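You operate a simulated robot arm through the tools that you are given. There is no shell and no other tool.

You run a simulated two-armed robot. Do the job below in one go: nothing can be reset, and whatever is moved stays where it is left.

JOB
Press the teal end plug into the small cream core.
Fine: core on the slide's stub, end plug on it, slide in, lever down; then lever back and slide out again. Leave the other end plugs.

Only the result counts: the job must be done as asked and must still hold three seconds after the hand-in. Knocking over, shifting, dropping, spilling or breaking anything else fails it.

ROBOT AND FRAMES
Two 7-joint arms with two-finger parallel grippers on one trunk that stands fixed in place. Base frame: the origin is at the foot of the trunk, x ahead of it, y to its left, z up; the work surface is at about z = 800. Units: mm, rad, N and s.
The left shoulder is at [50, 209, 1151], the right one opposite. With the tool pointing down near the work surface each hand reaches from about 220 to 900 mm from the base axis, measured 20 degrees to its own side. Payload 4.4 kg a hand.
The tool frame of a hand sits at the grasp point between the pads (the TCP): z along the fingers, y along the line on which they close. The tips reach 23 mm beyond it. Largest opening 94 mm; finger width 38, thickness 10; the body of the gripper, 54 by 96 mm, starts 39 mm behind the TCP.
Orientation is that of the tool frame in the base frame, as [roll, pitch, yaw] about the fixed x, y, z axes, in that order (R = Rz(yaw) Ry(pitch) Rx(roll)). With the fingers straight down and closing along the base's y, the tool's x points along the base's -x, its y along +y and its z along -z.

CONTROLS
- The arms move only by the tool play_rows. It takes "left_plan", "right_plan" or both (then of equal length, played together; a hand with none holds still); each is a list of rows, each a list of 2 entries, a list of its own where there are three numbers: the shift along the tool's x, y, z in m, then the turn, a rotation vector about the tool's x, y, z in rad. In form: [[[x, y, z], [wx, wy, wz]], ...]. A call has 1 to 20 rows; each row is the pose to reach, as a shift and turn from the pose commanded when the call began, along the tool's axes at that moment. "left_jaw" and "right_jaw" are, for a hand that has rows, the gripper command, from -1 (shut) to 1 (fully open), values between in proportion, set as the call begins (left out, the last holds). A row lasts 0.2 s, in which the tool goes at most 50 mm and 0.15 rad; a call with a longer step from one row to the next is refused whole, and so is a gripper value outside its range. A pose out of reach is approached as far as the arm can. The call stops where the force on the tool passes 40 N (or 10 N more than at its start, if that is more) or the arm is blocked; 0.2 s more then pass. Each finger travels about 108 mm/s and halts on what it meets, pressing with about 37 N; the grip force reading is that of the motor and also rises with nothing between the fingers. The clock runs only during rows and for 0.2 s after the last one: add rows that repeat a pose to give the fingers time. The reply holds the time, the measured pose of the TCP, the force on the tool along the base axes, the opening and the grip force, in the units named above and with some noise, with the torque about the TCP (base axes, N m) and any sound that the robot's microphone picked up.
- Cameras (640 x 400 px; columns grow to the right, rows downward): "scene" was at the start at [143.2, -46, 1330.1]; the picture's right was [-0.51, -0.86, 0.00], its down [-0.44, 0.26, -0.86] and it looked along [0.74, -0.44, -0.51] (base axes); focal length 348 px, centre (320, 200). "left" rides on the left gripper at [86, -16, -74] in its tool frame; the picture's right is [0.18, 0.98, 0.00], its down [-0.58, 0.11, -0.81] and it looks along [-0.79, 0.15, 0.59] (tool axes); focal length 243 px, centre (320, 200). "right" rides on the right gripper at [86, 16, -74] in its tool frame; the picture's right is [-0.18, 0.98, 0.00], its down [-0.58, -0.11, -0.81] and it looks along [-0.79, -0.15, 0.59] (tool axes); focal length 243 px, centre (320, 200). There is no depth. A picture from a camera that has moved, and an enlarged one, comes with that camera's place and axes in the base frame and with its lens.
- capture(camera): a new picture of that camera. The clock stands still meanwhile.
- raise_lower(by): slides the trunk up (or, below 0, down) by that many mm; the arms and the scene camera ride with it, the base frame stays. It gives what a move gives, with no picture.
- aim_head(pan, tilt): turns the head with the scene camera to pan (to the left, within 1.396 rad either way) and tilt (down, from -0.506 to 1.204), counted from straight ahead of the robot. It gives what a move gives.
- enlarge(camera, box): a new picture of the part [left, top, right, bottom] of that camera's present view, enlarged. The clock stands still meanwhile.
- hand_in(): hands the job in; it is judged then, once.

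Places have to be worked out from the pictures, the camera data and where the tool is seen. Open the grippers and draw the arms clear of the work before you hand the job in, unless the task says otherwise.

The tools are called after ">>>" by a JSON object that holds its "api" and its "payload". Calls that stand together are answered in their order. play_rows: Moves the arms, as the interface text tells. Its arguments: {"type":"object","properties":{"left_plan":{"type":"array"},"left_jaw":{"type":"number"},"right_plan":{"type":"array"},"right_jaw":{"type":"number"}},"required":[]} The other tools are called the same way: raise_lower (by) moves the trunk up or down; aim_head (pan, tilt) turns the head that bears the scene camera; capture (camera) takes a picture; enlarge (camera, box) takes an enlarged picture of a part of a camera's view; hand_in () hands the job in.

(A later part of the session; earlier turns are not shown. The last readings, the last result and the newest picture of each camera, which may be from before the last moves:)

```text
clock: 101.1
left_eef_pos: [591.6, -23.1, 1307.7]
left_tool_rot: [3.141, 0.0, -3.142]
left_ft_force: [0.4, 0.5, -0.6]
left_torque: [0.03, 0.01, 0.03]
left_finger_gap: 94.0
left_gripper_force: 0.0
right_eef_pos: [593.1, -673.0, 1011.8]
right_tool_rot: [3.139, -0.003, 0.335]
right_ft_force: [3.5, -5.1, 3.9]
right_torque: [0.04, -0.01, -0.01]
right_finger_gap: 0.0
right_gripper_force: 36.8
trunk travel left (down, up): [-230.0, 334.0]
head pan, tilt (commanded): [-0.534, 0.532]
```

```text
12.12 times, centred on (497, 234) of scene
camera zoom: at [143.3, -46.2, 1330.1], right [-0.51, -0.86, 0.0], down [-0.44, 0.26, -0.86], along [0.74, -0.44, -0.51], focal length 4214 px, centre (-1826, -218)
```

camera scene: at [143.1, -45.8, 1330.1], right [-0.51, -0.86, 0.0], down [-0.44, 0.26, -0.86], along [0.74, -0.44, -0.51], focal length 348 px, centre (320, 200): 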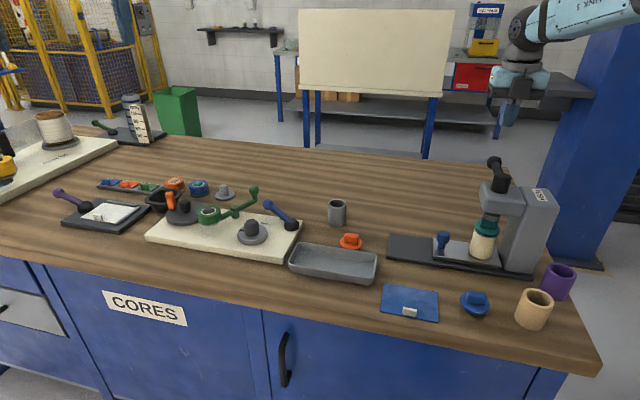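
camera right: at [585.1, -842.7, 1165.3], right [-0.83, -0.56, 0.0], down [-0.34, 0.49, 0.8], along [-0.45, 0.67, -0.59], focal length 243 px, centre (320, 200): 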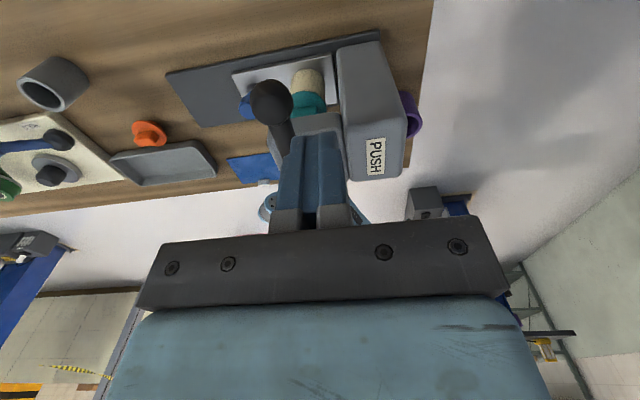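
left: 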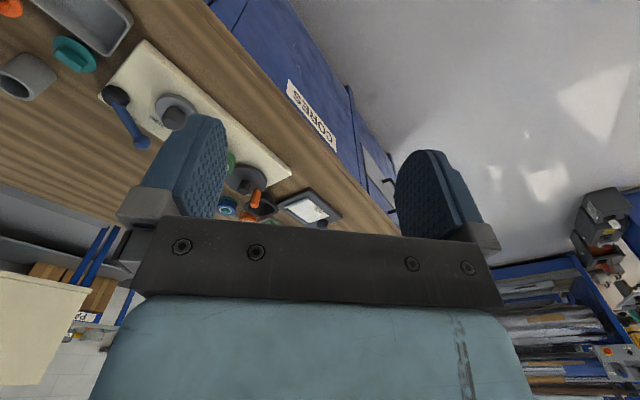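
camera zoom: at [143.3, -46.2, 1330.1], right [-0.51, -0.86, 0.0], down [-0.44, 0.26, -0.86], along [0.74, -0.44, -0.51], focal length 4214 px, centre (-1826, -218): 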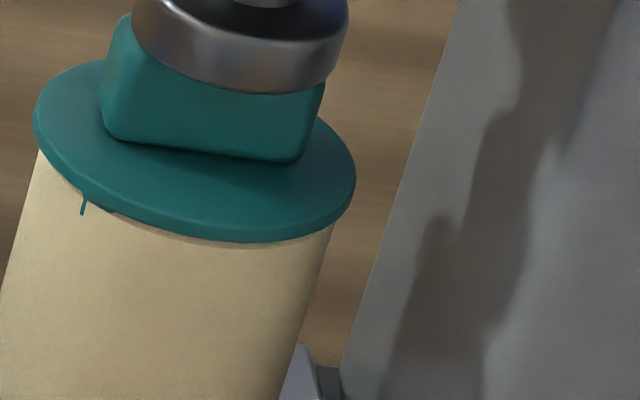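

Load begins (≈6 N) and the joint closes. I push another 13 mm along the arc.

>>> {"api": "play_rows", "payload": {"right_plan": [[[0.0005, -0.002, 0], [0, 0, -0.02]], [[0.001, -0.004, 0], [0, 0, -0.04]], [[0.0014, -0.006, 0], [0, 0, -0.06]], [[0.0017, -0.008, 0], [0, 0, -0.08]], [[0.002, -0.0095, 0], [0, 0, -0.1]], [[0.0022, -0.011, 0], [0, 0, -0.11]], [[0.0022, -0.012, 0], [0, 0, -0.12]], [[0.0022, -0.013, 0], [0, 0, -0.12]]]}}

>>> {"api": "enlarge", "payload": {"camera": "scene", "box": [475, 218, 519, 251]}}

>>> {"api": "enlarge", "payload": {"camera": "scene", "box": [425, 120, 555, 260]}}

```text
clock: 102.9
left_eef_pos: [593.0, -25.5, 1307.8]
left_tool_rot: [3.14, -0.002, 3.141]
left_ft_force: [1.2, 0.3, -0.2]
left_torque: [0.01, -0.04, -0.02]
left_finger_gap: 94.1
left_gripper_force: 0.0
right_eef_pos: [591.0, -661.4, 1011.3]
right_tool_rot: [3.141, -0.003, 0.454]
right_ft_force: [15.5, -24.2, 11.8]
right_torque: [0.09, 0.04, 0.05]
right_finger_gap: 0.0
right_gripper_force: 36.9
trunk travel left (down, up): [-230.0, 334.0]
head pan, tilt (commanded): [-0.534, 0.532]
```

```text
12.12 times, centred on (497, 234) of scene
camera zoom: at [143.9, -47.6, 1330.0], right [-0.51, -0.86, 0.0], down [-0.44, 0.26, -0.86], along [0.74, -0.44, -0.51], focal length 4214 px, centre (-1826, -218)
```

zoom: 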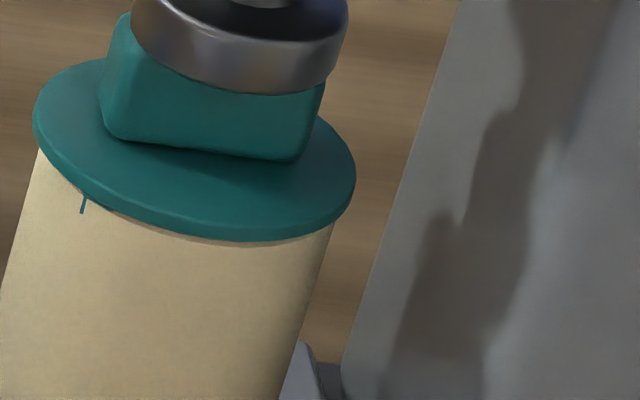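

```text
2.86 times, centred on (490, 190) of scene
camera zoom: at [143.9, -47.6, 1330.0], right [-0.51, -0.86, 0.0], down [-0.44, 0.26, -0.86], along [0.74, -0.44, -0.51], focal length 993 px, centre (-166, 229)
```

zoom: 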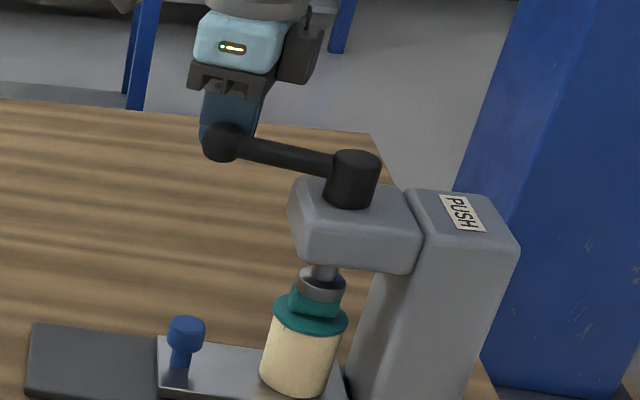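

Now 31 N at about 1.22 rad, where the lever stiffens sharply – its end stop. I add a little more and hold for about a second.

>>> {"api": "play_rows", "payload": {"right_plan": [[[0, -0.001, 0], [0, 0, 0]], [[0, -0.0015, 0], [0, 0, 0]], [[0, -0.0015, 0], [0, 0, 0]], [[0, -0.0015, 0], [0, 0, 0]], [[0, -0.0015, 0], [0, 0, 0]], [[0, -0.0015, 0], [0, 0, 0]]]}}

>>> {"api": "enlarge", "payload": {"camera": "scene", "box": [475, 218, 519, 251]}}

```text
clock: 104.3
left_eef_pos: [592.9, -25.2, 1307.2]
left_tool_rot: [3.14, -0.003, -3.14]
left_ft_force: [-0.1, -0.2, -0.7]
left_torque: [-0.05, -0.03, -0.01]
left_finger_gap: 94.1
left_gripper_force: 0.0
right_eef_pos: [591.1, -660.8, 1011.5]
right_tool_rot: [3.141, -0.003, 0.451]
right_ft_force: [21.7, -27.1, 10.6]
right_torque: [0.02, 0.07, 0.05]
right_finger_gap: 0.1
right_gripper_force: 37.1
trunk travel left (down, up): [-230.0, 334.0]
head pan, tilt (commanded): [-0.534, 0.532]
```

```text
12.12 times, centred on (497, 234) of scene
camera zoom: at [144.6, -48.0, 1329.8], right [-0.51, -0.86, 0.0], down [-0.44, 0.26, -0.86], along [0.74, -0.44, -0.51], focal length 4214 px, centre (-1826, -218)
```

zoom: 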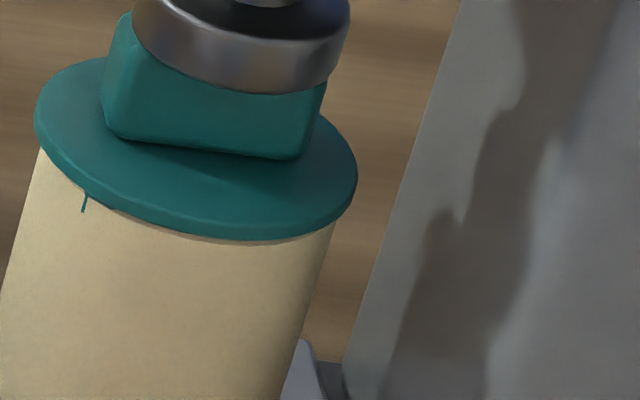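

The reading is stiff: the lever is at its hard stop with the flange on the rim. I back off, lift over the ball, and come down on the other side to return the lever.

>>> {"api": "play_rows", "payload": {"right_plan": [[[0, 0.005, 0], [0, 0, 0]], [[0, 0.012, 0], [0, 0, 0]], [[0, 0.012, -0.03], [0, 0, 0]], [[0, 0.012, -0.057], [0, 0, 0]], [[0, -0.02, -0.057], [0, 0, 0]], [[0, -0.05, -0.057], [0, 0, 0]], [[0, -0.068, -0.057], [0, 0, 0]], [[0, -0.068, -0.03], [0, 0, 0]], [[0, -0.068, 0.001], [0, 0, 0]], [[0.0022, -0.05, 0.001], [0, 0, 0.118]], [[0.0043, -0.0343, 0.001], [0, 0, 0.236]], [[0.0043, -0.0343, 0.001], [0, 0, 0.236]]]}}

>>> {"api": "enlarge", "payload": {"camera": "scene", "box": [425, 120, 555, 260]}}

>>> {"api": "capture", "payload": {"camera": "right"}}

```text
clock: 106.9
left_eef_pos: [590.9, -22.0, 1308.4]
left_tool_rot: [-3.141, 0.0, -3.141]
left_ft_force: [0.3, -0.2, 0.5]
left_torque: [-0.02, -0.01, 0.02]
left_finger_gap: 93.9
left_gripper_force: 0.1
right_eef_pos: [578.9, -624.6, 1012.2]
right_tool_rot: [3.14, -0.002, 0.216]
right_ft_force: [0.4, -0.4, 1.4]
right_torque: [0.0, 0.0, 0.01]
right_finger_gap: 0.2
right_gripper_force: 37.0
trunk travel left (down, up): [-230.0, 334.0]
head pan, tilt (commanded): [-0.534, 0.532]
```

```text
2.86 times, centred on (490, 190) of scene
camera zoom: at [142.9, -45.7, 1330.2], right [-0.51, -0.86, 0.0], down [-0.44, 0.26, -0.86], along [0.74, -0.44, -0.51], focal length 993 px, centre (-166, 229)
```

zoom: 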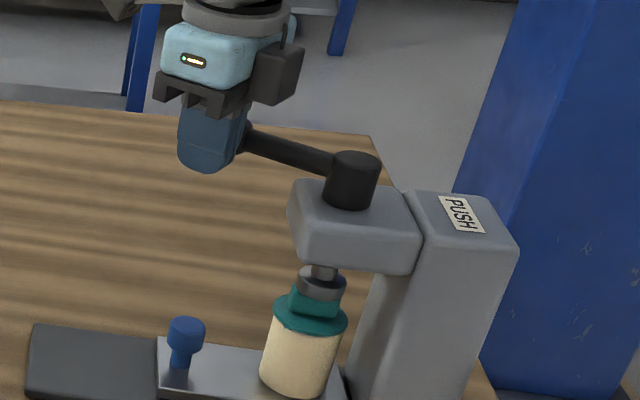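

```text
taken
camera right: at [666.9, -622.7, 1086.6], right [0.03, -1.0, 0.0], down [-0.59, -0.02, 0.8], along [-0.8, -0.03, -0.59], focal length 243 px, centre (320, 200)
```

right: 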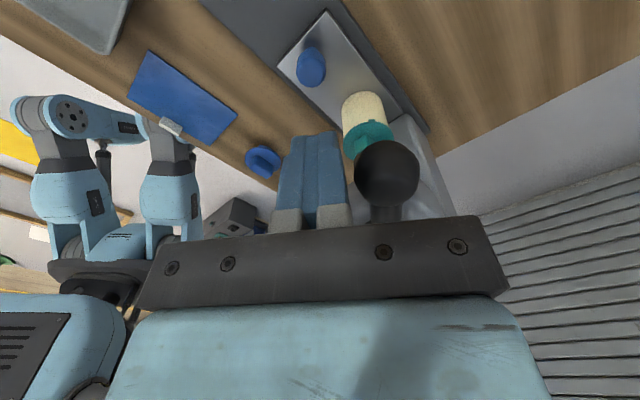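

I push the lever back along the arc as before.

>>> {"api": "play_rows", "payload": {"right_plan": [[[0.0005, 0.0095, 0], [0, 0, 0.03]], [[0.002, 0.019, 0], [0, 0, 0.1]], [[0.0031, 0.0287, 0], [0, 0, 0.2]], [[0.0032, 0.0384, 0], [0, 0, 0.3]], [[0.0023, 0.0481, 0], [0, 0, 0.4]], [[0.0005, 0.0576, 0], [0, 0, 0.5]], [[-0.0023, 0.067, 0], [0, 0, 0.6]], [[-0.006, 0.0759, 0], [0, 0, 0.7]], [[-0.0106, 0.0845, 0], [0, 0, 0.8]], [[-0.016, 0.0926, 0], [0, 0, 0.9]], [[-0.016, 0.0926, 0], [0, 0, 0.9]]]}}

>>> {"api": "play_rows", "payload": {"right_plan": [[[0.0008, 0.003, 0], [0, 0, 0.03]], [[0.0014, 0.006, 0], [0, 0, 0.06]], [[0.002, 0.009, 0], [0, 0, 0.09]], [[0.0022, 0.011, 0], [0, 0, 0.1]], [[0.0022, 0.0125, 0], [0, 0, 0.1]], [[0.0022, 0.0125, 0], [0, 0, 0.1]]]}}

>>> {"api": "enlarge", "payload": {"camera": "scene", "box": [445, 120, 575, 260]}}

>>> {"api": "enlarge", "payload": {"camera": "scene", "box": [475, 218, 519, 251]}}

```text
clock: 109.3
left_eef_pos: [591.7, -22.6, 1309.0]
left_tool_rot: [3.142, 0.0, -3.14]
left_ft_force: [0.2, -0.6, 0.6]
left_torque: [-0.01, 0.0, -0.01]
left_finger_gap: 94.2
left_gripper_force: 0.1
right_eef_pos: [582.7, -718.4, 1012.3]
right_tool_rot: [-3.14, -0.005, -0.682]
right_ft_force: [1.2, 0.8, -0.2]
right_torque: [-0.01, 0.0, 0.01]
right_finger_gap: 0.2
right_gripper_force: 37.4
trunk travel left (down, up): [-230.0, 334.0]
head pan, tilt (commanded): [-0.534, 0.532]
```

```text
clock: 110.4
left_eef_pos: [592.2, -24.6, 1308.0]
left_tool_rot: [-3.141, -0.002, 3.141]
left_ft_force: [0.3, -0.1, 0.4]
left_torque: [0.02, 0.0, 0.0]
left_finger_gap: 94.2
left_gripper_force: 0.0
right_eef_pos: [580.2, -724.8, 1011.5]
right_tool_rot: [-3.132, -0.002, -0.778]
right_ft_force: [16.7, 17.4, -2.8]
right_torque: [0.09, -0.07, -0.05]
right_finger_gap: 0.0
right_gripper_force: 37.3
trunk travel left (down, up): [-230.0, 334.0]
head pan, tilt (commanded): [-0.534, 0.532]
stopped in row 5 (right hand): the force on the tool passed its limit at 42 N (the readings are from after the stop); the commanded pose is now the measured one
```

```text
2.86 times, centred on (510, 190) of scene
camera zoom: at [144.2, -45.9, 1330.0], right [-0.51, -0.86, 0.0], down [-0.44, 0.26, -0.86], along [0.74, -0.44, -0.51], focal length 993 px, centre (-223, 229)
```

zoom: 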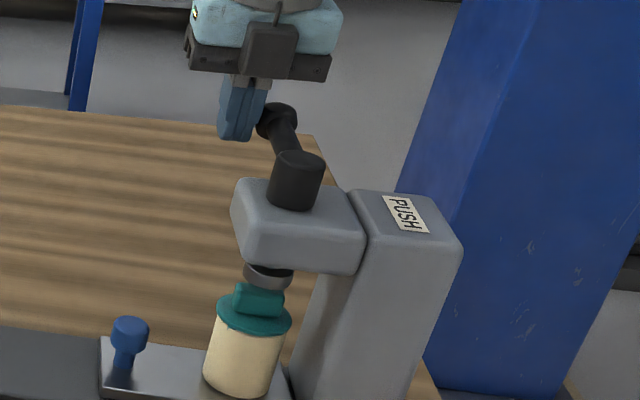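

```text
12.12 times, centred on (497, 234) of scene
camera zoom: at [144.2, -45.9, 1330.0], right [-0.51, -0.86, 0.0], down [-0.44, 0.26, -0.86], along [0.74, -0.44, -0.51], focal length 4214 px, centre (-1826, -218)
```

zoom: 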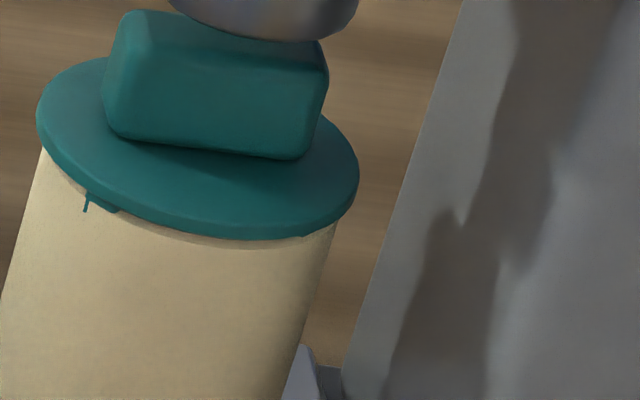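

The lever is back on its stop, the ram is up, and the plug stays at the same depth as after the first press – it is seated. I back off and lift.

>>> {"api": "play_rows", "payload": {"right_plan": [[[0, -0.006, 0], [0, 0, 0]], [[0, -0.013, 0], [0, 0, 0]], [[0, -0.013, -0.035], [0, 0, 0]], [[0, -0.013, -0.07], [0, 0, 0]], [[0, -0.013, -0.07], [0, 0, 0]]]}}

>>> {"api": "enlarge", "payload": {"camera": "scene", "box": [445, 120, 575, 260]}}

```text
clock: 111.6
left_eef_pos: [591.6, -23.9, 1306.4]
left_tool_rot: [-3.14, -0.001, 3.141]
left_ft_force: [-0.4, 0.8, -0.5]
left_torque: [0.03, -0.02, 0.02]
left_finger_gap: 94.1
left_gripper_force: 0.0
right_eef_pos: [586.3, -719.7, 1080.4]
right_tool_rot: [-3.135, 0.0, -0.781]
right_ft_force: [-1.1, -0.5, 0.6]
right_torque: [0.01, 0.0, 0.03]
right_finger_gap: 0.0
right_gripper_force: 37.1
trunk travel left (down, up): [-230.0, 334.0]
head pan, tilt (commanded): [-0.534, 0.532]
```

```text
2.86 times, centred on (510, 190) of scene
camera zoom: at [143.3, -46.4, 1330.0], right [-0.51, -0.86, 0.0], down [-0.44, 0.26, -0.86], along [0.74, -0.44, -0.51], focal length 993 px, centre (-223, 229)
```

zoom: 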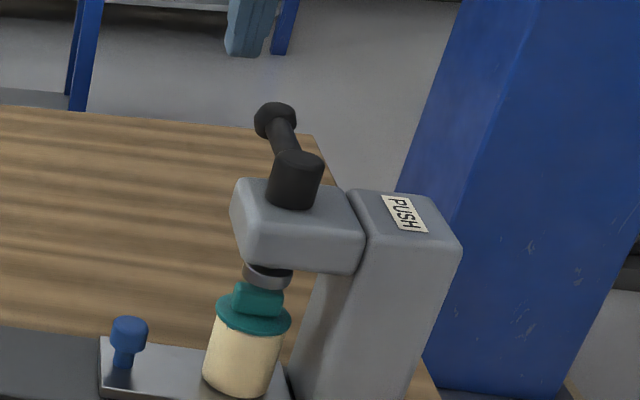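

The lever is exactly in its starting pose. I go around to the knob side, yaw 0.785, at z 1000, jaws opening to 60 mm.

>>> {"api": "play_rows", "payload": {"right_plan": [[[-0.005, -0.01, 0], [0, 0, -0.143]], [[-0.012, -0.02, 0], [0, 0, -0.286]], [[-0.02, -0.032, 0], [0, 0, -0.429]], [[-0.029, -0.044, 0.005], [0, 0, -0.571]], [[-0.038, -0.056, 0.015], [0, 0, -0.714]], [[-0.048, -0.067, 0.025], [0, 0, -0.857]], [[-0.058, -0.078, 0.04], [0, 0, -1.0]], [[-0.068, -0.088, 0.05], [0, 0, -1.143]], [[-0.078, -0.098, 0.06], [0, 0, -1.286]], [[-0.086, -0.107, 0.07], [0, 0, -1.428]], [[-0.093, -0.1147, 0.08], [0, 0, -1.566]], [[-0.093, -0.1147, 0.08], [0, 0, -1.566]]], "right_jaw": 0.3}}

```text
clock: 114.2
left_eef_pos: [590.0, -23.1, 1307.9]
left_tool_rot: [-3.141, 0.0, -3.14]
left_ft_force: [-0.9, 0.7, 0.1]
left_torque: [-0.01, 0.02, 0.05]
left_finger_gap: 94.3
left_gripper_force: 0.1
right_eef_pos: [601.4, -571.8, 1001.8]
right_tool_rot: [3.14, -0.006, 0.788]
right_ft_force: [-0.4, -0.1, 0.6]
right_torque: [-0.03, -0.03, 0.01]
right_finger_gap: 61.3
right_gripper_force: 0.0
trunk travel left (down, up): [-230.0, 334.0]
head pan, tilt (commanded): [-0.534, 0.532]
```

I tilt 14° away from the press and move above the knob's present place (560, -614) at z 930.

>>> {"api": "play_rows", "payload": {"right_plan": [[[-0.01, 0, 0.01], [0, -0.07, 0]], [[-0.025, 0, 0.025], [0, -0.14, 0]], [[-0.042, 0.0002, 0.045], [0, -0.2, 0]], [[-0.059, 0.0004, 0.06], [0, -0.256, 0]], [[-0.059, 0.0004, 0.0718], [0, -0.256, 0]], [[-0.059, 0.0004, 0.0718], [0, -0.256, 0]]]}}

>>> {"api": "capture", "payload": {"camera": "right"}}

>>> {"api": "enlarge", "payload": {"camera": "right", "box": [250, 40, 390, 140]}}

```text
clock: 115.6
left_eef_pos: [591.1, -23.0, 1309.3]
left_tool_rot: [-3.141, 0.0, -3.141]
left_ft_force: [-0.1, -0.4, 0.3]
left_torque: [0.02, 0.03, -0.03]
left_finger_gap: 94.2
left_gripper_force: 0.0
right_eef_pos: [560.5, -611.3, 929.2]
right_tool_rot: [3.139, 0.251, 0.784]
right_ft_force: [-0.2, 0.1, 0.2]
right_torque: [0.01, 0.01, 0.02]
right_finger_gap: 61.3
right_gripper_force: 0.0
trunk travel left (down, up): [-230.0, 334.0]
head pan, tilt (commanded): [-0.534, 0.532]
```

```text
taken
camera right: at [643.5, -550.6, 980.3], right [0.57, -0.82, 0.05], down [-0.34, -0.18, 0.92], along [-0.75, -0.54, -0.38], focal length 243 px, centre (320, 200)
```

right: 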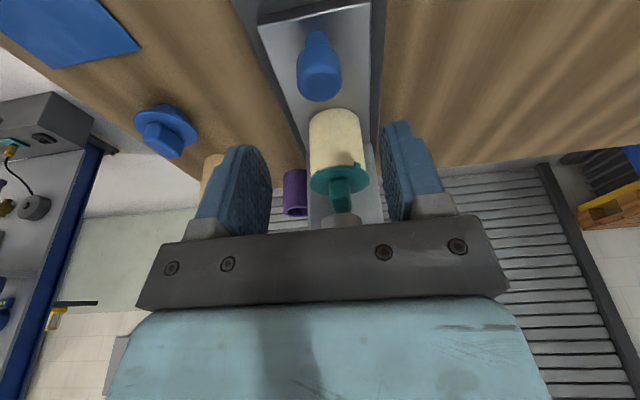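

```text
4.00 times, centred on (320, 90) of right
camera zoom: at [643.5, -550.6, 980.3], right [0.57, -0.82, 0.05], down [-0.34, -0.18, 0.92], along [-0.75, -0.54, -0.38], focal length 970 px, centre (320, 640)
```

zoom: 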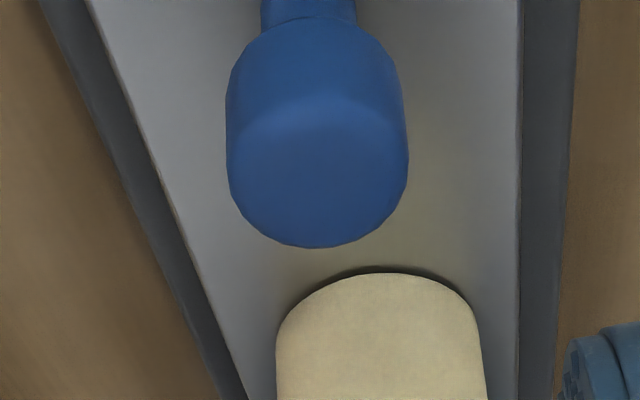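

The knob is 7 mm ahead and 1.3 mm along +y_t. I correct and descend to z≈853.5 around it.

>>> {"api": "play_rows", "payload": {"right_plan": [[[0.005, 0.0013, 0.0194], [0, 0, 0]], [[0.01, 0.0013, 0.0388], [0, 0, 0]], [[0.0149, 0.0013, 0.0581], [0, 0, 0]], [[0.0174, 0.0013, 0.0678], [0, 0, 0]], [[0.0188, 0.0013, 0.0733], [0, 0, 0]], [[0.0188, 0.0013, 0.0733], [0, 0, 0]]]}}

>>> {"api": "capture", "payload": {"camera": "right"}}

>>> {"api": "enlarge", "payload": {"camera": "scene", "box": [400, 150, 560, 270]}}

```text
clock: 117.0
left_eef_pos: [590.5, -23.3, 1308.1]
left_tool_rot: [3.141, -0.001, 3.141]
left_ft_force: [-0.1, -1.0, 0.0]
left_torque: [0.01, 0.0, -0.02]
left_finger_gap: 93.7
left_gripper_force: 0.1
right_eef_pos: [562.4, -614.1, 854.5]
right_tool_rot: [3.14, 0.249, 0.787]
right_ft_force: [0.5, 0.6, -1.0]
right_torque: [0.0, 0.03, -0.02]
right_finger_gap: 61.1
right_gripper_force: 0.0
trunk travel left (down, up): [-230.0, 334.0]
head pan, tilt (commanded): [-0.534, 0.532]
```

```text
taken
camera right: at [645.1, -553.0, 905.1], right [0.57, -0.82, 0.05], down [-0.34, -0.18, 0.92], along [-0.75, -0.54, -0.38], focal length 243 px, centre (320, 200)
```

right: 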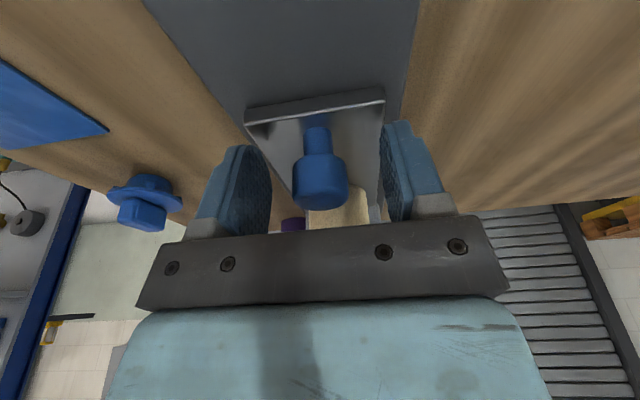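

```text
3.33 times, centred on (480, 210) of scene
camera zoom: at [143.0, -45.9, 1330.1], right [-0.51, -0.86, 0.0], down [-0.44, 0.26, -0.86], along [0.74, -0.44, -0.51], focal length 1159 px, centre (-213, 167)
```

zoom: 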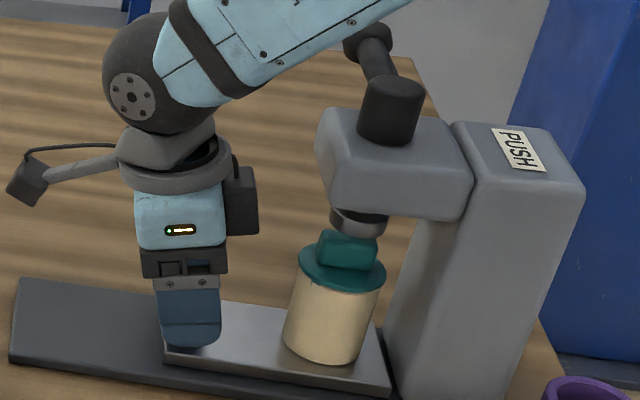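

The knob is between the pads; I close on it.

>>> {"api": "play_rows", "payload": {"right_plan": [[[0, -0.0005, 0], [0, 0, 0]], [[0, -0.0005, 0], [0, 0, 0]], [[0, -0.0005, 0], [0, 0, 0]], [[0, -0.0005, 0], [0, 0, 0]]], "right_jaw": -1}}

```text
clock: 118.0
left_eef_pos: [591.0, -23.9, 1307.8]
left_tool_rot: [-3.141, 0.001, 3.141]
left_ft_force: [0.5, 0.3, -0.1]
left_torque: [0.01, 0.04, -0.03]
left_finger_gap: 93.8
left_gripper_force: 0.0
right_eef_pos: [560.4, -613.9, 853.8]
right_tool_rot: [3.141, 0.249, 0.786]
right_ft_force: [-1.9, 2.2, -1.3]
right_torque: [0.03, -0.06, -0.01]
right_finger_gap: 27.3
right_gripper_force: 45.0
trunk travel left (down, up): [-230.0, 334.0]
head pan, tilt (commanded): [-0.534, 0.532]
```

Gripped. I pull the slide out gently, first 30 mm.

>>> {"api": "play_rows", "payload": {"right_plan": [[[0.001, 0, -0.0002], [0, 0, 0]], [[0.0029, 0, -0.0007], [0, 0, 0]], [[0.0058, 0, -0.0015], [0, 0, 0]], [[0.0097, 0, -0.0025], [0, 0, 0]], [[0.0136, 0, -0.0035], [0, 0, 0]], [[0.0174, 0, -0.0044], [0, 0, 0]], [[0.0213, 0, -0.0054], [0, 0, 0]], [[0.0252, 0, -0.0064], [0, 0, 0]], [[0.0281, 0, -0.0072], [0, 0, 0]], [[0.0291, 0, -0.0074], [0, 0, 0]]]}}

>>> {"api": "enlarge", "payload": {"camera": "scene", "box": [400, 150, 560, 270]}}

```text
clock: 120.2
left_eef_pos: [592.4, -23.3, 1307.7]
left_tool_rot: [-3.142, 0.0, -3.141]
left_ft_force: [0.1, -0.4, -0.3]
left_torque: [-0.06, 0.0, 0.05]
left_finger_gap: 94.1
left_gripper_force: 0.1
right_eef_pos: [584.0, -592.0, 853.4]
right_tool_rot: [-3.14, 0.249, 0.787]
right_ft_force: [-13.3, 12.1, -16.1]
right_torque: [0.2, 0.03, -0.1]
right_finger_gap: 27.3
right_gripper_force: 44.6
trunk travel left (down, up): [-230.0, 334.0]
head pan, tilt (commanded): [-0.534, 0.532]
```

```text
3.33 times, centred on (480, 210) of scene
camera zoom: at [143.5, -46.5, 1329.9], right [-0.51, -0.86, 0.0], down [-0.44, 0.26, -0.86], along [0.74, -0.44, -0.51], focal length 1159 px, centre (-213, 167)
```

zoom: 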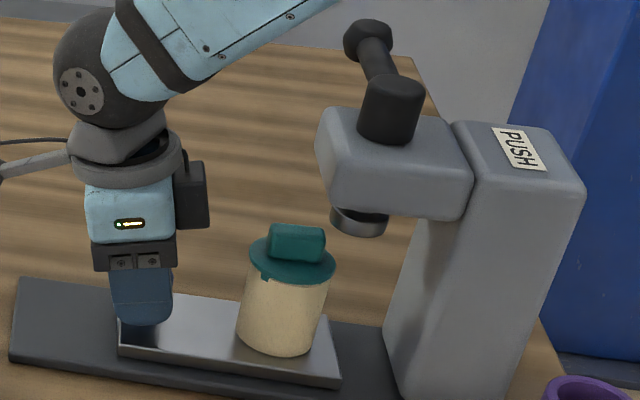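

The slide follows with core and plug; some side (≈18 N) and down (16 N) load built up, so I correct by -2 mm in y_t and 2 mm down while pulling another 55 mm.

>>> {"api": "play_rows", "payload": {"right_plan": [[[0.0015, -0.001, 0.0008], [0, 0, 0]], [[0.0044, -0.002, 0.001], [0, 0, 0]], [[0.0092, -0.002, -0.0003], [0, 0, 0]], [[0.0141, -0.002, -0.0016], [0, 0, 0]], [[0.0189, -0.002, -0.0028], [0, 0, 0]], [[0.0238, -0.002, -0.004], [0, 0, 0]], [[0.0286, -0.002, -0.0053], [0, 0, 0]], [[0.0334, -0.002, -0.0065], [0, 0, 0]], [[0.0383, -0.002, -0.0077], [0, 0, 0]], [[0.0431, -0.002, -0.009], [0, 0, 0]], [[0.048, -0.002, -0.0102], [0, 0, 0]], [[0.0519, -0.002, -0.0112], [0, 0, 0]], [[0.0538, -0.002, -0.0117], [0, 0, 0]]]}}

>>> {"api": "enlarge", "payload": {"camera": "scene", "box": [370, 150, 530, 270]}}

```text
clock: 123.2
left_eef_pos: [591.2, -21.8, 1308.3]
left_tool_rot: [-3.14, 0.0, -3.14]
left_ft_force: [-0.1, -0.1, 1.5]
left_torque: [0.02, -0.04, -0.03]
left_finger_gap: 93.9
left_gripper_force: 0.1
right_eef_pos: [620.8, -553.5, 854.6]
right_tool_rot: [3.138, 0.248, 0.784]
right_ft_force: [0.8, -2.1, 0.6]
right_torque: [0.06, -0.08, 0.01]
right_finger_gap: 27.5
right_gripper_force: 45.3
trunk travel left (down, up): [-230.0, 334.0]
head pan, tilt (commanded): [-0.534, 0.532]
stopped in row 13 (right hand): the force on the tool passed its limit at 40 N (the readings are from after the stop); the commanded pose is now the measured one
```

```text
3.33 times, centred on (450, 210) of scene
camera zoom: at [143.1, -45.9, 1329.6], right [-0.51, -0.86, 0.0], down [-0.44, 0.26, -0.86], along [0.74, -0.44, -0.51], focal length 1159 px, centre (-113, 167)
```

zoom: 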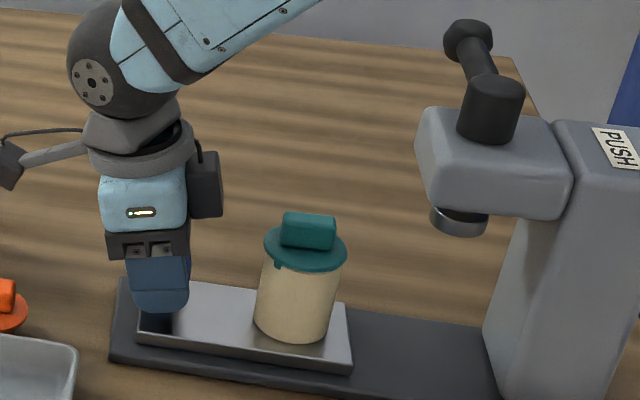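

Stopped at 40 N momentarily with ~13 mm left; the load has relaxed now. I continue in small steps to see which direction loads up.

>>> {"api": "play_rows", "payload": {"right_plan": [[[0.001, 0, -0.0002], [0, 0, 0]], [[0.0029, 0, -0.0007], [0, 0, 0]], [[0.0048, 0, -0.0012], [0, 0, 0]], [[0.0048, 0, -0.0012], [0, 0, 0]]]}}

>>> {"api": "enlarge", "payload": {"camera": "scene", "box": [370, 150, 530, 270]}}

>>> {"api": "capture", "payload": {"camera": "right"}}

```text
clock: 124.2
left_eef_pos: [592.1, -23.7, 1307.0]
left_tool_rot: [-3.142, -0.001, -3.14]
left_ft_force: [-0.6, 1.2, 0.6]
left_torque: [0.03, 0.0, -0.02]
left_finger_gap: 94.0
left_gripper_force: 0.1
right_eef_pos: [626.0, -549.1, 854.3]
right_tool_rot: [3.136, 0.249, 0.785]
right_ft_force: [4.9, -4.8, 0.2]
right_torque: [-0.01, -0.04, -0.01]
right_finger_gap: 27.5
right_gripper_force: 45.2
trunk travel left (down, up): [-230.0, 334.0]
head pan, tilt (commanded): [-0.534, 0.532]
```

```text
3.33 times, centred on (450, 210) of scene
camera zoom: at [143.6, -46.4, 1330.0], right [-0.51, -0.86, 0.0], down [-0.44, 0.26, -0.86], along [0.74, -0.44, -0.51], focal length 1159 px, centre (-113, 167)
```

zoom: 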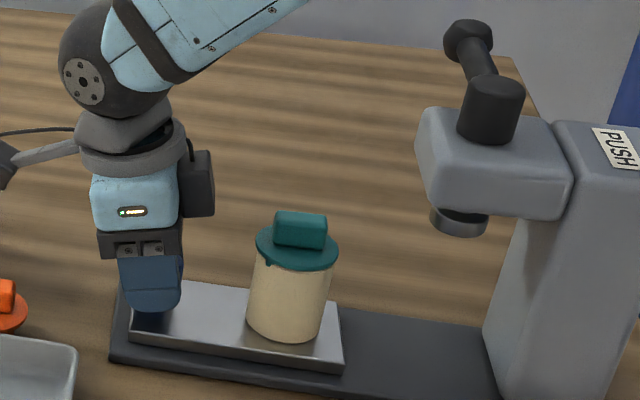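

```text
taken
camera right: at [708.8, -487.6, 905.0], right [0.57, -0.82, 0.05], down [-0.34, -0.18, 0.92], along [-0.75, -0.54, -0.38], focal length 243 px, centre (320, 200)
```

right: 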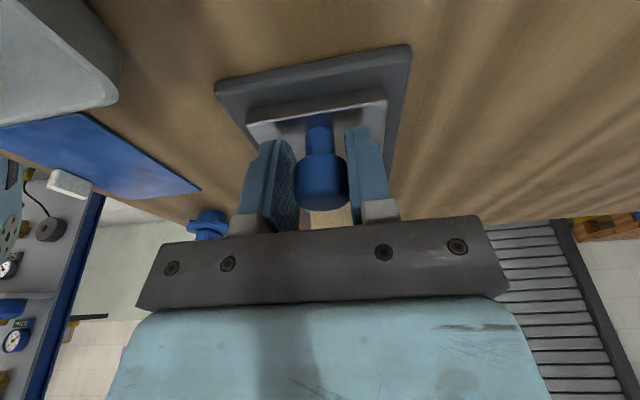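

Moving fine; about 6.5 mm remain to the original position. I add 1 mm in +y_t and pull the rest slowly until the stop.

>>> {"api": "play_rows", "payload": {"right_plan": [[[0.0015, 0.0008, -0.0004], [0, 0, 0]], [[0.0029, 0.0012, -0.0007], [0, 0, 0]], [[0.0044, 0.0012, -0.0011], [0, 0, 0]], [[0.0058, 0.0012, -0.0015], [0, 0, 0]], [[0.0068, 0.0012, -0.0017], [0, 0, 0]], [[0.0078, 0.0012, -0.002], [0, 0, 0]], [[0.0078, 0.0012, -0.002], [0, 0, 0]]]}}

>>> {"api": "enlarge", "payload": {"camera": "scene", "box": [370, 150, 530, 270]}}

```text
clock: 125.8
left_eef_pos: [591.3, -23.2, 1307.8]
left_tool_rot: [-3.14, 0.001, -3.14]
left_ft_force: [-0.4, -0.5, -0.9]
left_torque: [0.04, -0.02, 0.01]
left_finger_gap: 94.0
left_gripper_force: 0.0
right_eef_pos: [631.7, -542.3, 854.5]
right_tool_rot: [3.137, 0.25, 0.783]
right_ft_force: [-9.2, 9.3, -6.5]
right_torque: [0.26, -0.09, 0.0]
right_finger_gap: 27.4
right_gripper_force: 45.5
trunk travel left (down, up): [-230.0, 334.0]
head pan, tilt (commanded): [-0.534, 0.532]
```

```text
3.33 times, centred on (450, 210) of scene
camera zoom: at [143.0, -45.7, 1330.1], right [-0.51, -0.86, 0.0], down [-0.44, 0.26, -0.86], along [0.74, -0.44, -0.51], focal length 1159 px, centre (-113, 167)
```

zoom: 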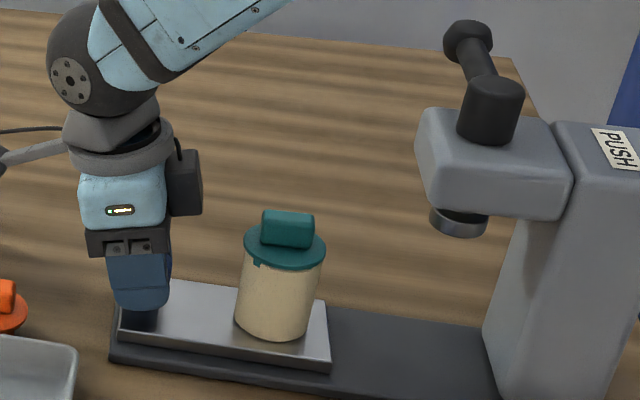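

The slide is practically at its original place. I ease the side load and pull 2 mm more to feel the outer stop.

>>> {"api": "play_rows", "payload": {"right_plan": [[[0.0005, -0.0015, 0.0005], [0, 0, 0]], [[0.0015, -0.002, 0.0003], [0, 0, 0]], [[0.002, -0.002, 0.0001], [0, 0, 0]], [[0.002, -0.002, 0.0001], [0, 0, 0]]]}}

>>> {"api": "enlarge", "payload": {"camera": "scene", "box": [370, 170, 530, 290]}}

```text
clock: 126.8
left_eef_pos: [591.5, -23.9, 1308.6]
left_tool_rot: [-3.141, -0.001, 3.139]
left_ft_force: [0.3, -0.6, -0.8]
left_torque: [-0.01, 0.0, 0.06]
left_finger_gap: 94.2
left_gripper_force: 0.0
right_eef_pos: [633.2, -541.6, 853.1]
right_tool_rot: [3.135, 0.248, 0.783]
right_ft_force: [-3.3, -5.7, -0.3]
right_torque: [-0.55, 0.5, 0.0]
right_finger_gap: 27.5
right_gripper_force: 45.1
trunk travel left (down, up): [-230.0, 334.0]
head pan, tilt (commanded): [-0.534, 0.532]
```

```text
3.33 times, centred on (450, 230) of scene
camera zoom: at [143.0, -46.5, 1330.2], right [-0.51, -0.86, 0.0], down [-0.44, 0.26, -0.86], along [0.74, -0.44, -0.51], focal length 1159 px, centre (-113, 100)
```

zoom: 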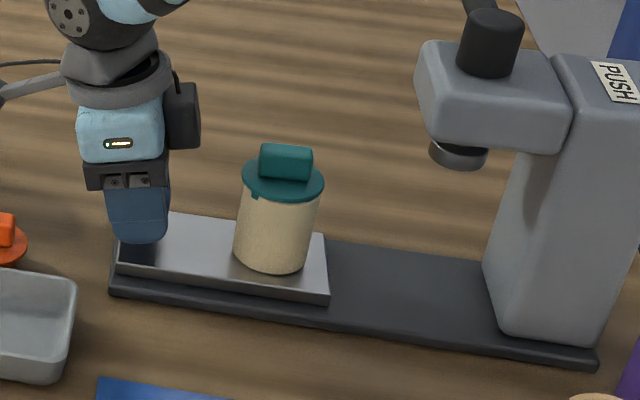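

The slide is exactly at its original outer position (stop felt, 6 N). I relieve the load and open the jaws.

>>> {"api": "play_rows", "payload": {"right_plan": [[[-0.001, 0, 0.0002], [0, 0, 0]], [[-0.001, 0, 0.0002], [0, 0, 0]]]}}

>>> {"api": "play_rows", "payload": {"right_plan": [[[0, 0, 0], [0, 0, 0]], [[0, 0, 0], [0, 0, 0]], [[0, 0, 0], [0, 0, 0]]], "right_jaw": 0.3}}

>>> {"api": "capture", "payload": {"camera": "right"}}

```text
clock: 127.4
left_eef_pos: [592.1, -22.8, 1306.9]
left_tool_rot: [3.141, 0.0, -3.141]
left_ft_force: [1.1, -0.1, -0.1]
left_torque: [0.0, 0.01, -0.01]
left_finger_gap: 94.2
left_gripper_force: 0.2
right_eef_pos: [630.9, -542.5, 853.9]
right_tool_rot: [3.138, 0.248, 0.783]
right_ft_force: [5.0, -7.4, 2.1]
right_torque: [-0.73, 0.59, -0.02]
right_finger_gap: 27.4
right_gripper_force: 45.0
trunk travel left (down, up): [-230.0, 334.0]
head pan, tilt (commanded): [-0.534, 0.532]
```

```text
clock: 128.2
left_eef_pos: [591.3, -23.2, 1308.6]
left_tool_rot: [-3.141, 0.001, -3.141]
left_ft_force: [0.6, 0.2, 0.3]
left_torque: [-0.01, 0.01, -0.02]
left_finger_gap: 93.9
left_gripper_force: 0.0
right_eef_pos: [631.3, -541.6, 852.3]
right_tool_rot: [3.139, 0.247, 0.784]
right_ft_force: [0.7, -0.5, -0.7]
right_torque: [0.0, -0.02, -0.02]
right_finger_gap: 61.4
right_gripper_force: 0.1
trunk travel left (down, up): [-230.0, 334.0]
head pan, tilt (commanded): [-0.534, 0.532]
```

```text
taken
camera right: at [714.1, -481.0, 904.9], right [0.57, -0.82, 0.05], down [-0.34, -0.18, 0.92], along [-0.75, -0.54, -0.38], focal length 243 px, centre (320, 200)
```

right: 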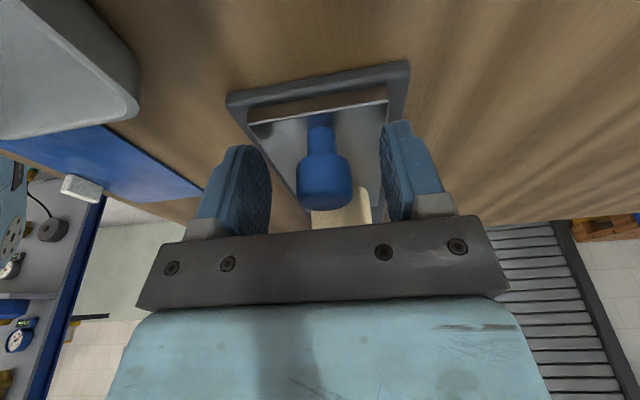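

Jaws are free of the knob. I retreat straight up 160 mm and level the hand.

>>> {"api": "play_rows", "payload": {"right_plan": [[[-0.005, 0, -0.0194], [0, 0, 0]], [[-0.0148, 0, -0.0581], [0, 0, 0]], [[-0.0247, 0, -0.0969], [0, 0, 0]], [[-0.0346, 0, -0.1356], [0, 0.1, 0]], [[-0.0445, 0, -0.1744], [0, 0.22, 0]], [[-0.0445, 0, -0.1744], [0, 0.248, 0]]]}}

>>> {"api": "capture", "payload": {"camera": "scene"}}

>>> {"api": "enlarge", "payload": {"camera": "scene", "box": [400, 190, 480, 250]}}

>>> {"api": "capture", "payload": {"camera": "right"}}

```text
clock: 129.6
left_eef_pos: [592.7, -23.7, 1307.4]
left_tool_rot: [3.141, -0.001, -3.141]
left_ft_force: [0.0, 0.2, 0.3]
left_torque: [0.04, 0.02, -0.03]
left_finger_gap: 94.1
left_gripper_force: 0.0
right_eef_pos: [630.0, -542.3, 1032.8]
right_tool_rot: [3.139, 0.0, 0.784]
right_ft_force: [0.7, 0.2, -0.1]
right_torque: [-0.02, 0.02, 0.03]
right_finger_gap: 60.9
right_gripper_force: 0.0
trunk travel left (down, up): [-230.0, 334.0]
head pan, tilt (commanded): [-0.534, 0.532]
```

```text
taken
camera scene: at [143.8, -46.4, 1329.9], right [-0.51, -0.86, 0.0], down [-0.44, 0.26, -0.86], along [0.74, -0.44, -0.51], focal length 348 px, centre (320, 200)
```

scene: 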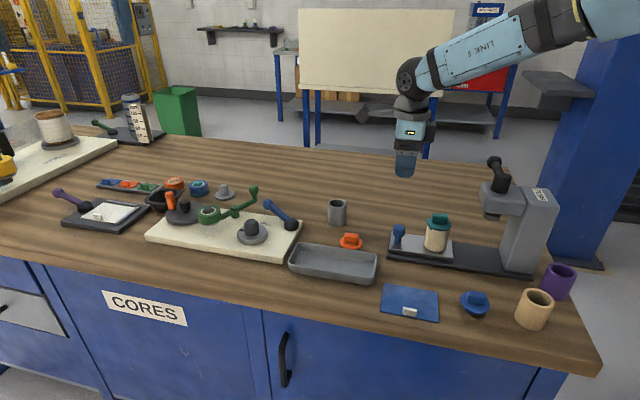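

```text
6.67 times, centred on (440, 220) of scene
camera zoom: at [143.8, -46.4, 1329.9], right [-0.51, -0.86, 0.0], down [-0.44, 0.26, -0.86], along [0.74, -0.44, -0.51], focal length 2318 px, centre (-480, 67)
```

zoom: 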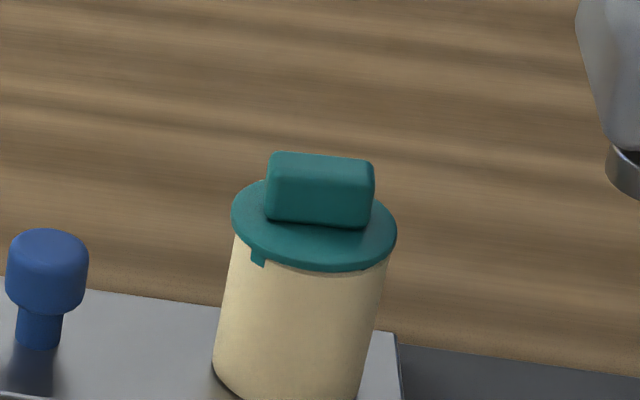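

```text
taken
camera right: at [702.4, -492.1, 1107.6], right [0.56, -0.83, 0.0], down [-0.49, -0.33, 0.81], along [-0.66, -0.46, -0.59], focal length 243 px, centre (320, 200)
```

right: 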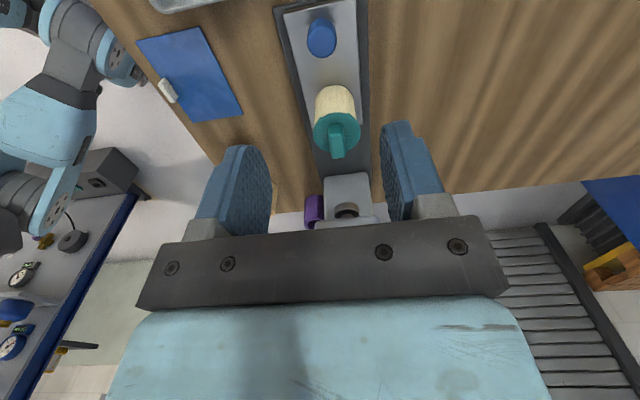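

The slide is out, the core with the plug stands on the stub. I zoom on the joint once more.

>>> {"api": "enlarge", "payload": {"camera": "scene", "box": [420, 212, 460, 242]}}

>>> {"api": "enlarge", "payload": {"camera": "right", "box": [310, 80, 366, 122]}}

```text
13.33 times, centred on (440, 227) of scene
camera zoom: at [143.8, -46.4, 1329.9], right [-0.51, -0.86, 0.0], down [-0.44, 0.26, -0.86], along [0.74, -0.44, -0.51], focal length 4635 px, centre (-1280, -160)
```

zoom: 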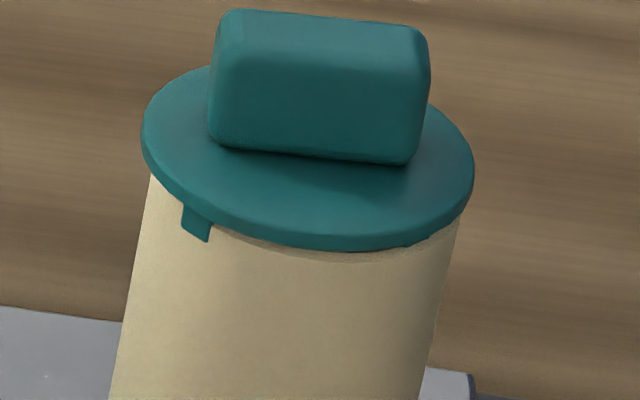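

```text
9.52 times, centred on (338, 101) of right
camera zoom: at [702.4, -492.1, 1107.6], right [0.56, -0.83, 0.0], down [-0.49, -0.33, 0.81], along [-0.66, -0.46, -0.59], focal length 2311 px, centre (149, 1143)
```

zoom: 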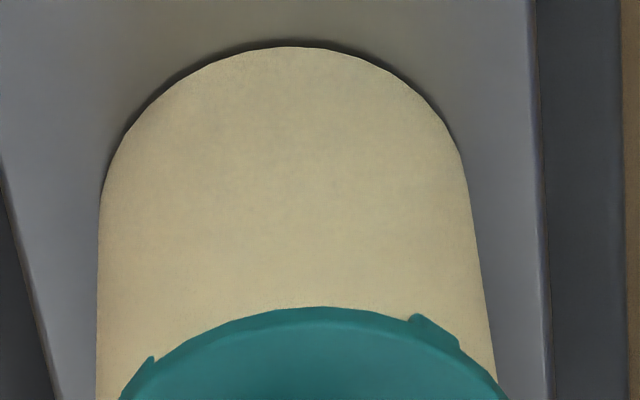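

The plug seems to have some lateral play (different lug visible now). I lower the hand behind the knob with tilt to view the joint from near level again.

>>> {"api": "play_rows", "payload": {"right_plan": [[[0.02, 0, 0.01], [0, -0.12, 0]], [[0.04, 0.0005, 0.035], [0, -0.25, 0]], [[0.058, 0.001, 0.06], [0, -0.38, 0]], [[0.058, 0.001, 0.09], [0, -0.5, 0]], [[0.058, 0.001, 0.115], [0, -0.6, 0]], [[0.058, 0.001, 0.115], [0, -0.6, 0]]], "right_jaw": 1}}

>>> {"api": "capture", "payload": {"camera": "right"}}

```text
clock: 131.0
left_eef_pos: [590.7, -22.0, 1307.5]
left_tool_rot: [-3.141, 0.001, -3.138]
left_ft_force: [0.1, 0.5, 0.3]
left_torque: [0.0, -0.02, 0.01]
left_finger_gap: 94.1
left_gripper_force: 0.1
right_eef_pos: [651.9, -504.6, 929.8]
right_tool_rot: [3.135, 0.602, 0.782]
right_ft_force: [0.0, 0.0, 0.3]
right_torque: [0.01, 0.01, -0.05]
right_finger_gap: 94.0
right_gripper_force: 0.0
right hand out of reach, approached as far as the arm can: row 5, 6
trunk travel left (down, up): [-230.0, 334.0]
head pan, tilt (commanded): [-0.534, 0.532]
```

```text
taken
camera right: at [744.1, -436.1, 943.1], right [0.59, -0.8, 0.11], down [-0.1, 0.06, 0.99], along [-0.8, -0.59, -0.04], focal length 243 px, centre (320, 200)
```

right: 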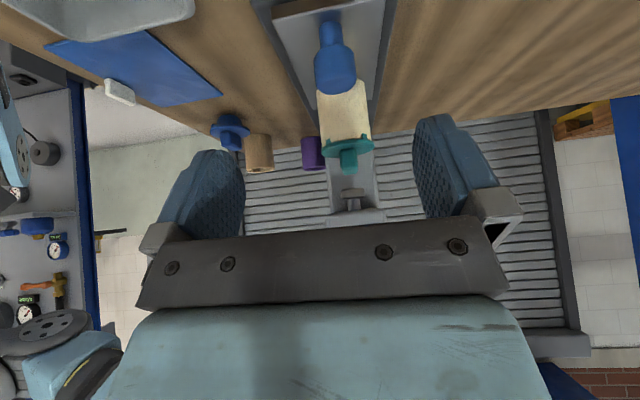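

I magnify the plug joint in this view.

>>> {"api": "enlarge", "payload": {"camera": "right", "box": [308, 120, 388, 175]}}

>>> {"api": "enlarge", "payload": {"camera": "right", "box": [318, 130, 350, 152]}}

>>> {"api": "enlarge", "payload": {"camera": "right", "box": [346, 126, 378, 148]}}

```text
7.27 times, centred on (348, 148) of right
camera zoom: at [744.1, -436.1, 943.1], right [0.59, -0.8, 0.11], down [-0.1, 0.06, 0.99], along [-0.8, -0.59, -0.04], focal length 1764 px, centre (116, 582)
```

zoom: 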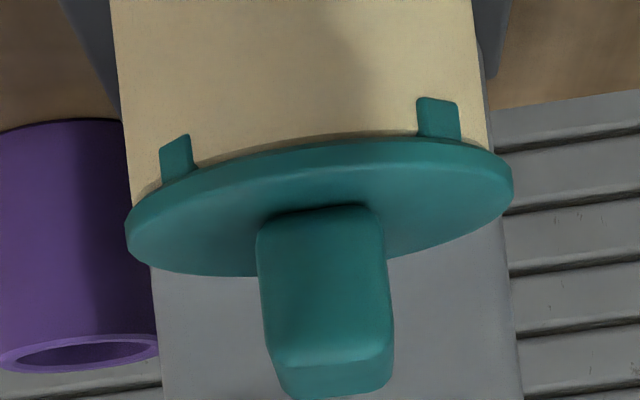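

```text
16.00 times, centred on (334, 141) of right
camera zoom: at [744.1, -436.1, 943.1], right [0.59, -0.8, 0.11], down [-0.1, 0.06, 0.99], along [-0.8, -0.59, -0.04], focal length 3882 px, centre (96, 1144)
```

zoom: 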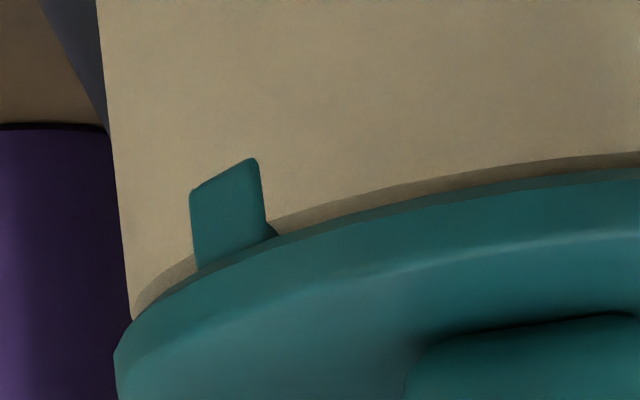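

```text
16.00 times, centred on (362, 137) of right
camera zoom: at [744.1, -436.1, 943.1], right [0.59, -0.8, 0.11], down [-0.1, 0.06, 0.99], along [-0.8, -0.59, -0.04], focal length 3882 px, centre (-352, 1208)
```

zoom: 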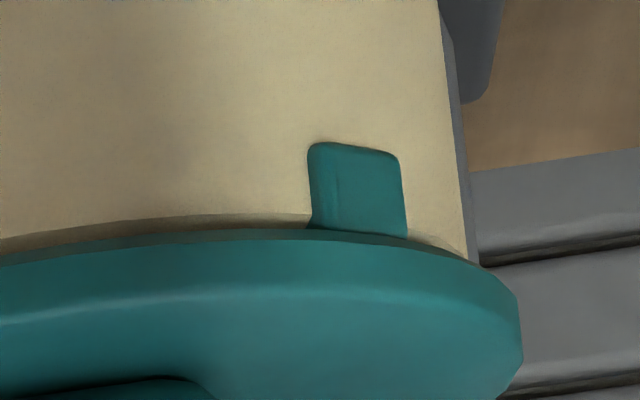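

Both near lugs hug the outside and the flange sits flush on the rim with no gap. The job's state looks right, so I raise and level the right hand, jaws open, to withdraw.

>>> {"api": "play_rows", "payload": {"right_plan": [[[-0.0226, 0, -0.033], [0, 0.12, 0]], [[-0.0453, 0, -0.066], [0, 0.24, 0]], [[-0.0679, 0, -0.0989], [0, 0.36, 0]], [[-0.0906, 0, -0.1318], [0, 0.48, 0]], [[-0.1132, 0, -0.1648], [0, 0.6, 0]], [[-0.1132, 0, -0.1648], [0, 0.602, 0]]], "right_jaw": 1}}

>>> {"api": "capture", "payload": {"camera": "right"}}

>>> {"api": "enlarge", "payload": {"camera": "scene", "box": [380, 150, 560, 285]}}

```text
clock: 132.4
left_eef_pos: [591.2, -22.6, 1306.4]
left_tool_rot: [3.141, -0.002, 3.141]
left_ft_force: [0.3, -0.4, 0.3]
left_torque: [-0.04, 0.01, -0.03]
left_finger_gap: 94.0
left_gripper_force: 0.1
right_eef_pos: [650.1, -506.1, 1129.2]
right_tool_rot: [3.138, -0.001, 0.786]
right_ft_force: [0.4, 0.1, -0.3]
right_torque: [-0.01, -0.01, 0.03]
right_finger_gap: 93.9
right_gripper_force: 0.0
trunk travel left (down, up): [-230.0, 334.0]
head pan, tilt (commanded): [-0.534, 0.532]
```

```text
taken
camera right: at [722.9, -456.2, 1204.4], right [0.56, -0.83, 0.0], down [-0.49, -0.33, 0.8], along [-0.66, -0.46, -0.59], focal length 243 px, centre (320, 200)
```

right: 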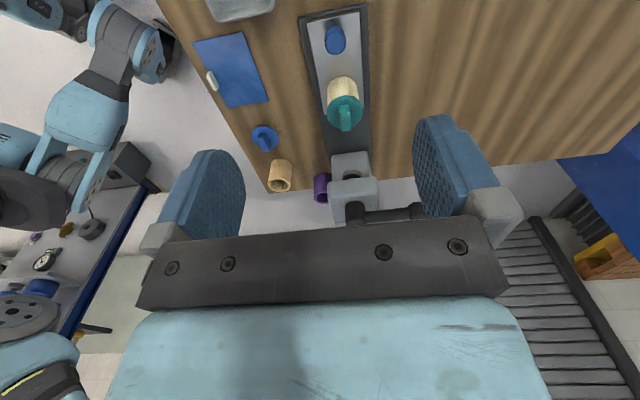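

```text
2.96 times, centred on (470, 218) of scene
camera zoom: at [144.0, -46.0, 1329.9], right [-0.51, -0.86, 0.0], down [-0.44, 0.26, -0.86], along [0.74, -0.44, -0.51], focal length 1030 px, centre (-124, 148)
```

zoom: 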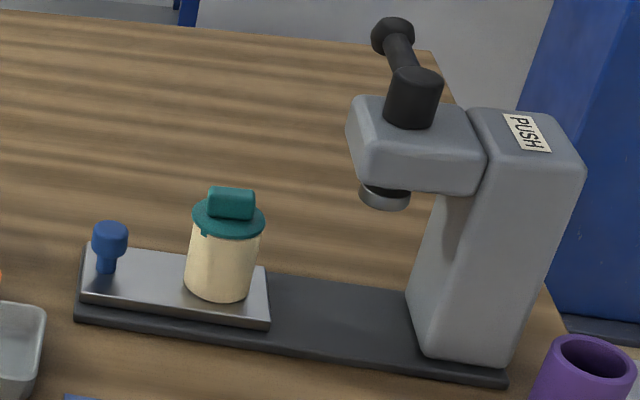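

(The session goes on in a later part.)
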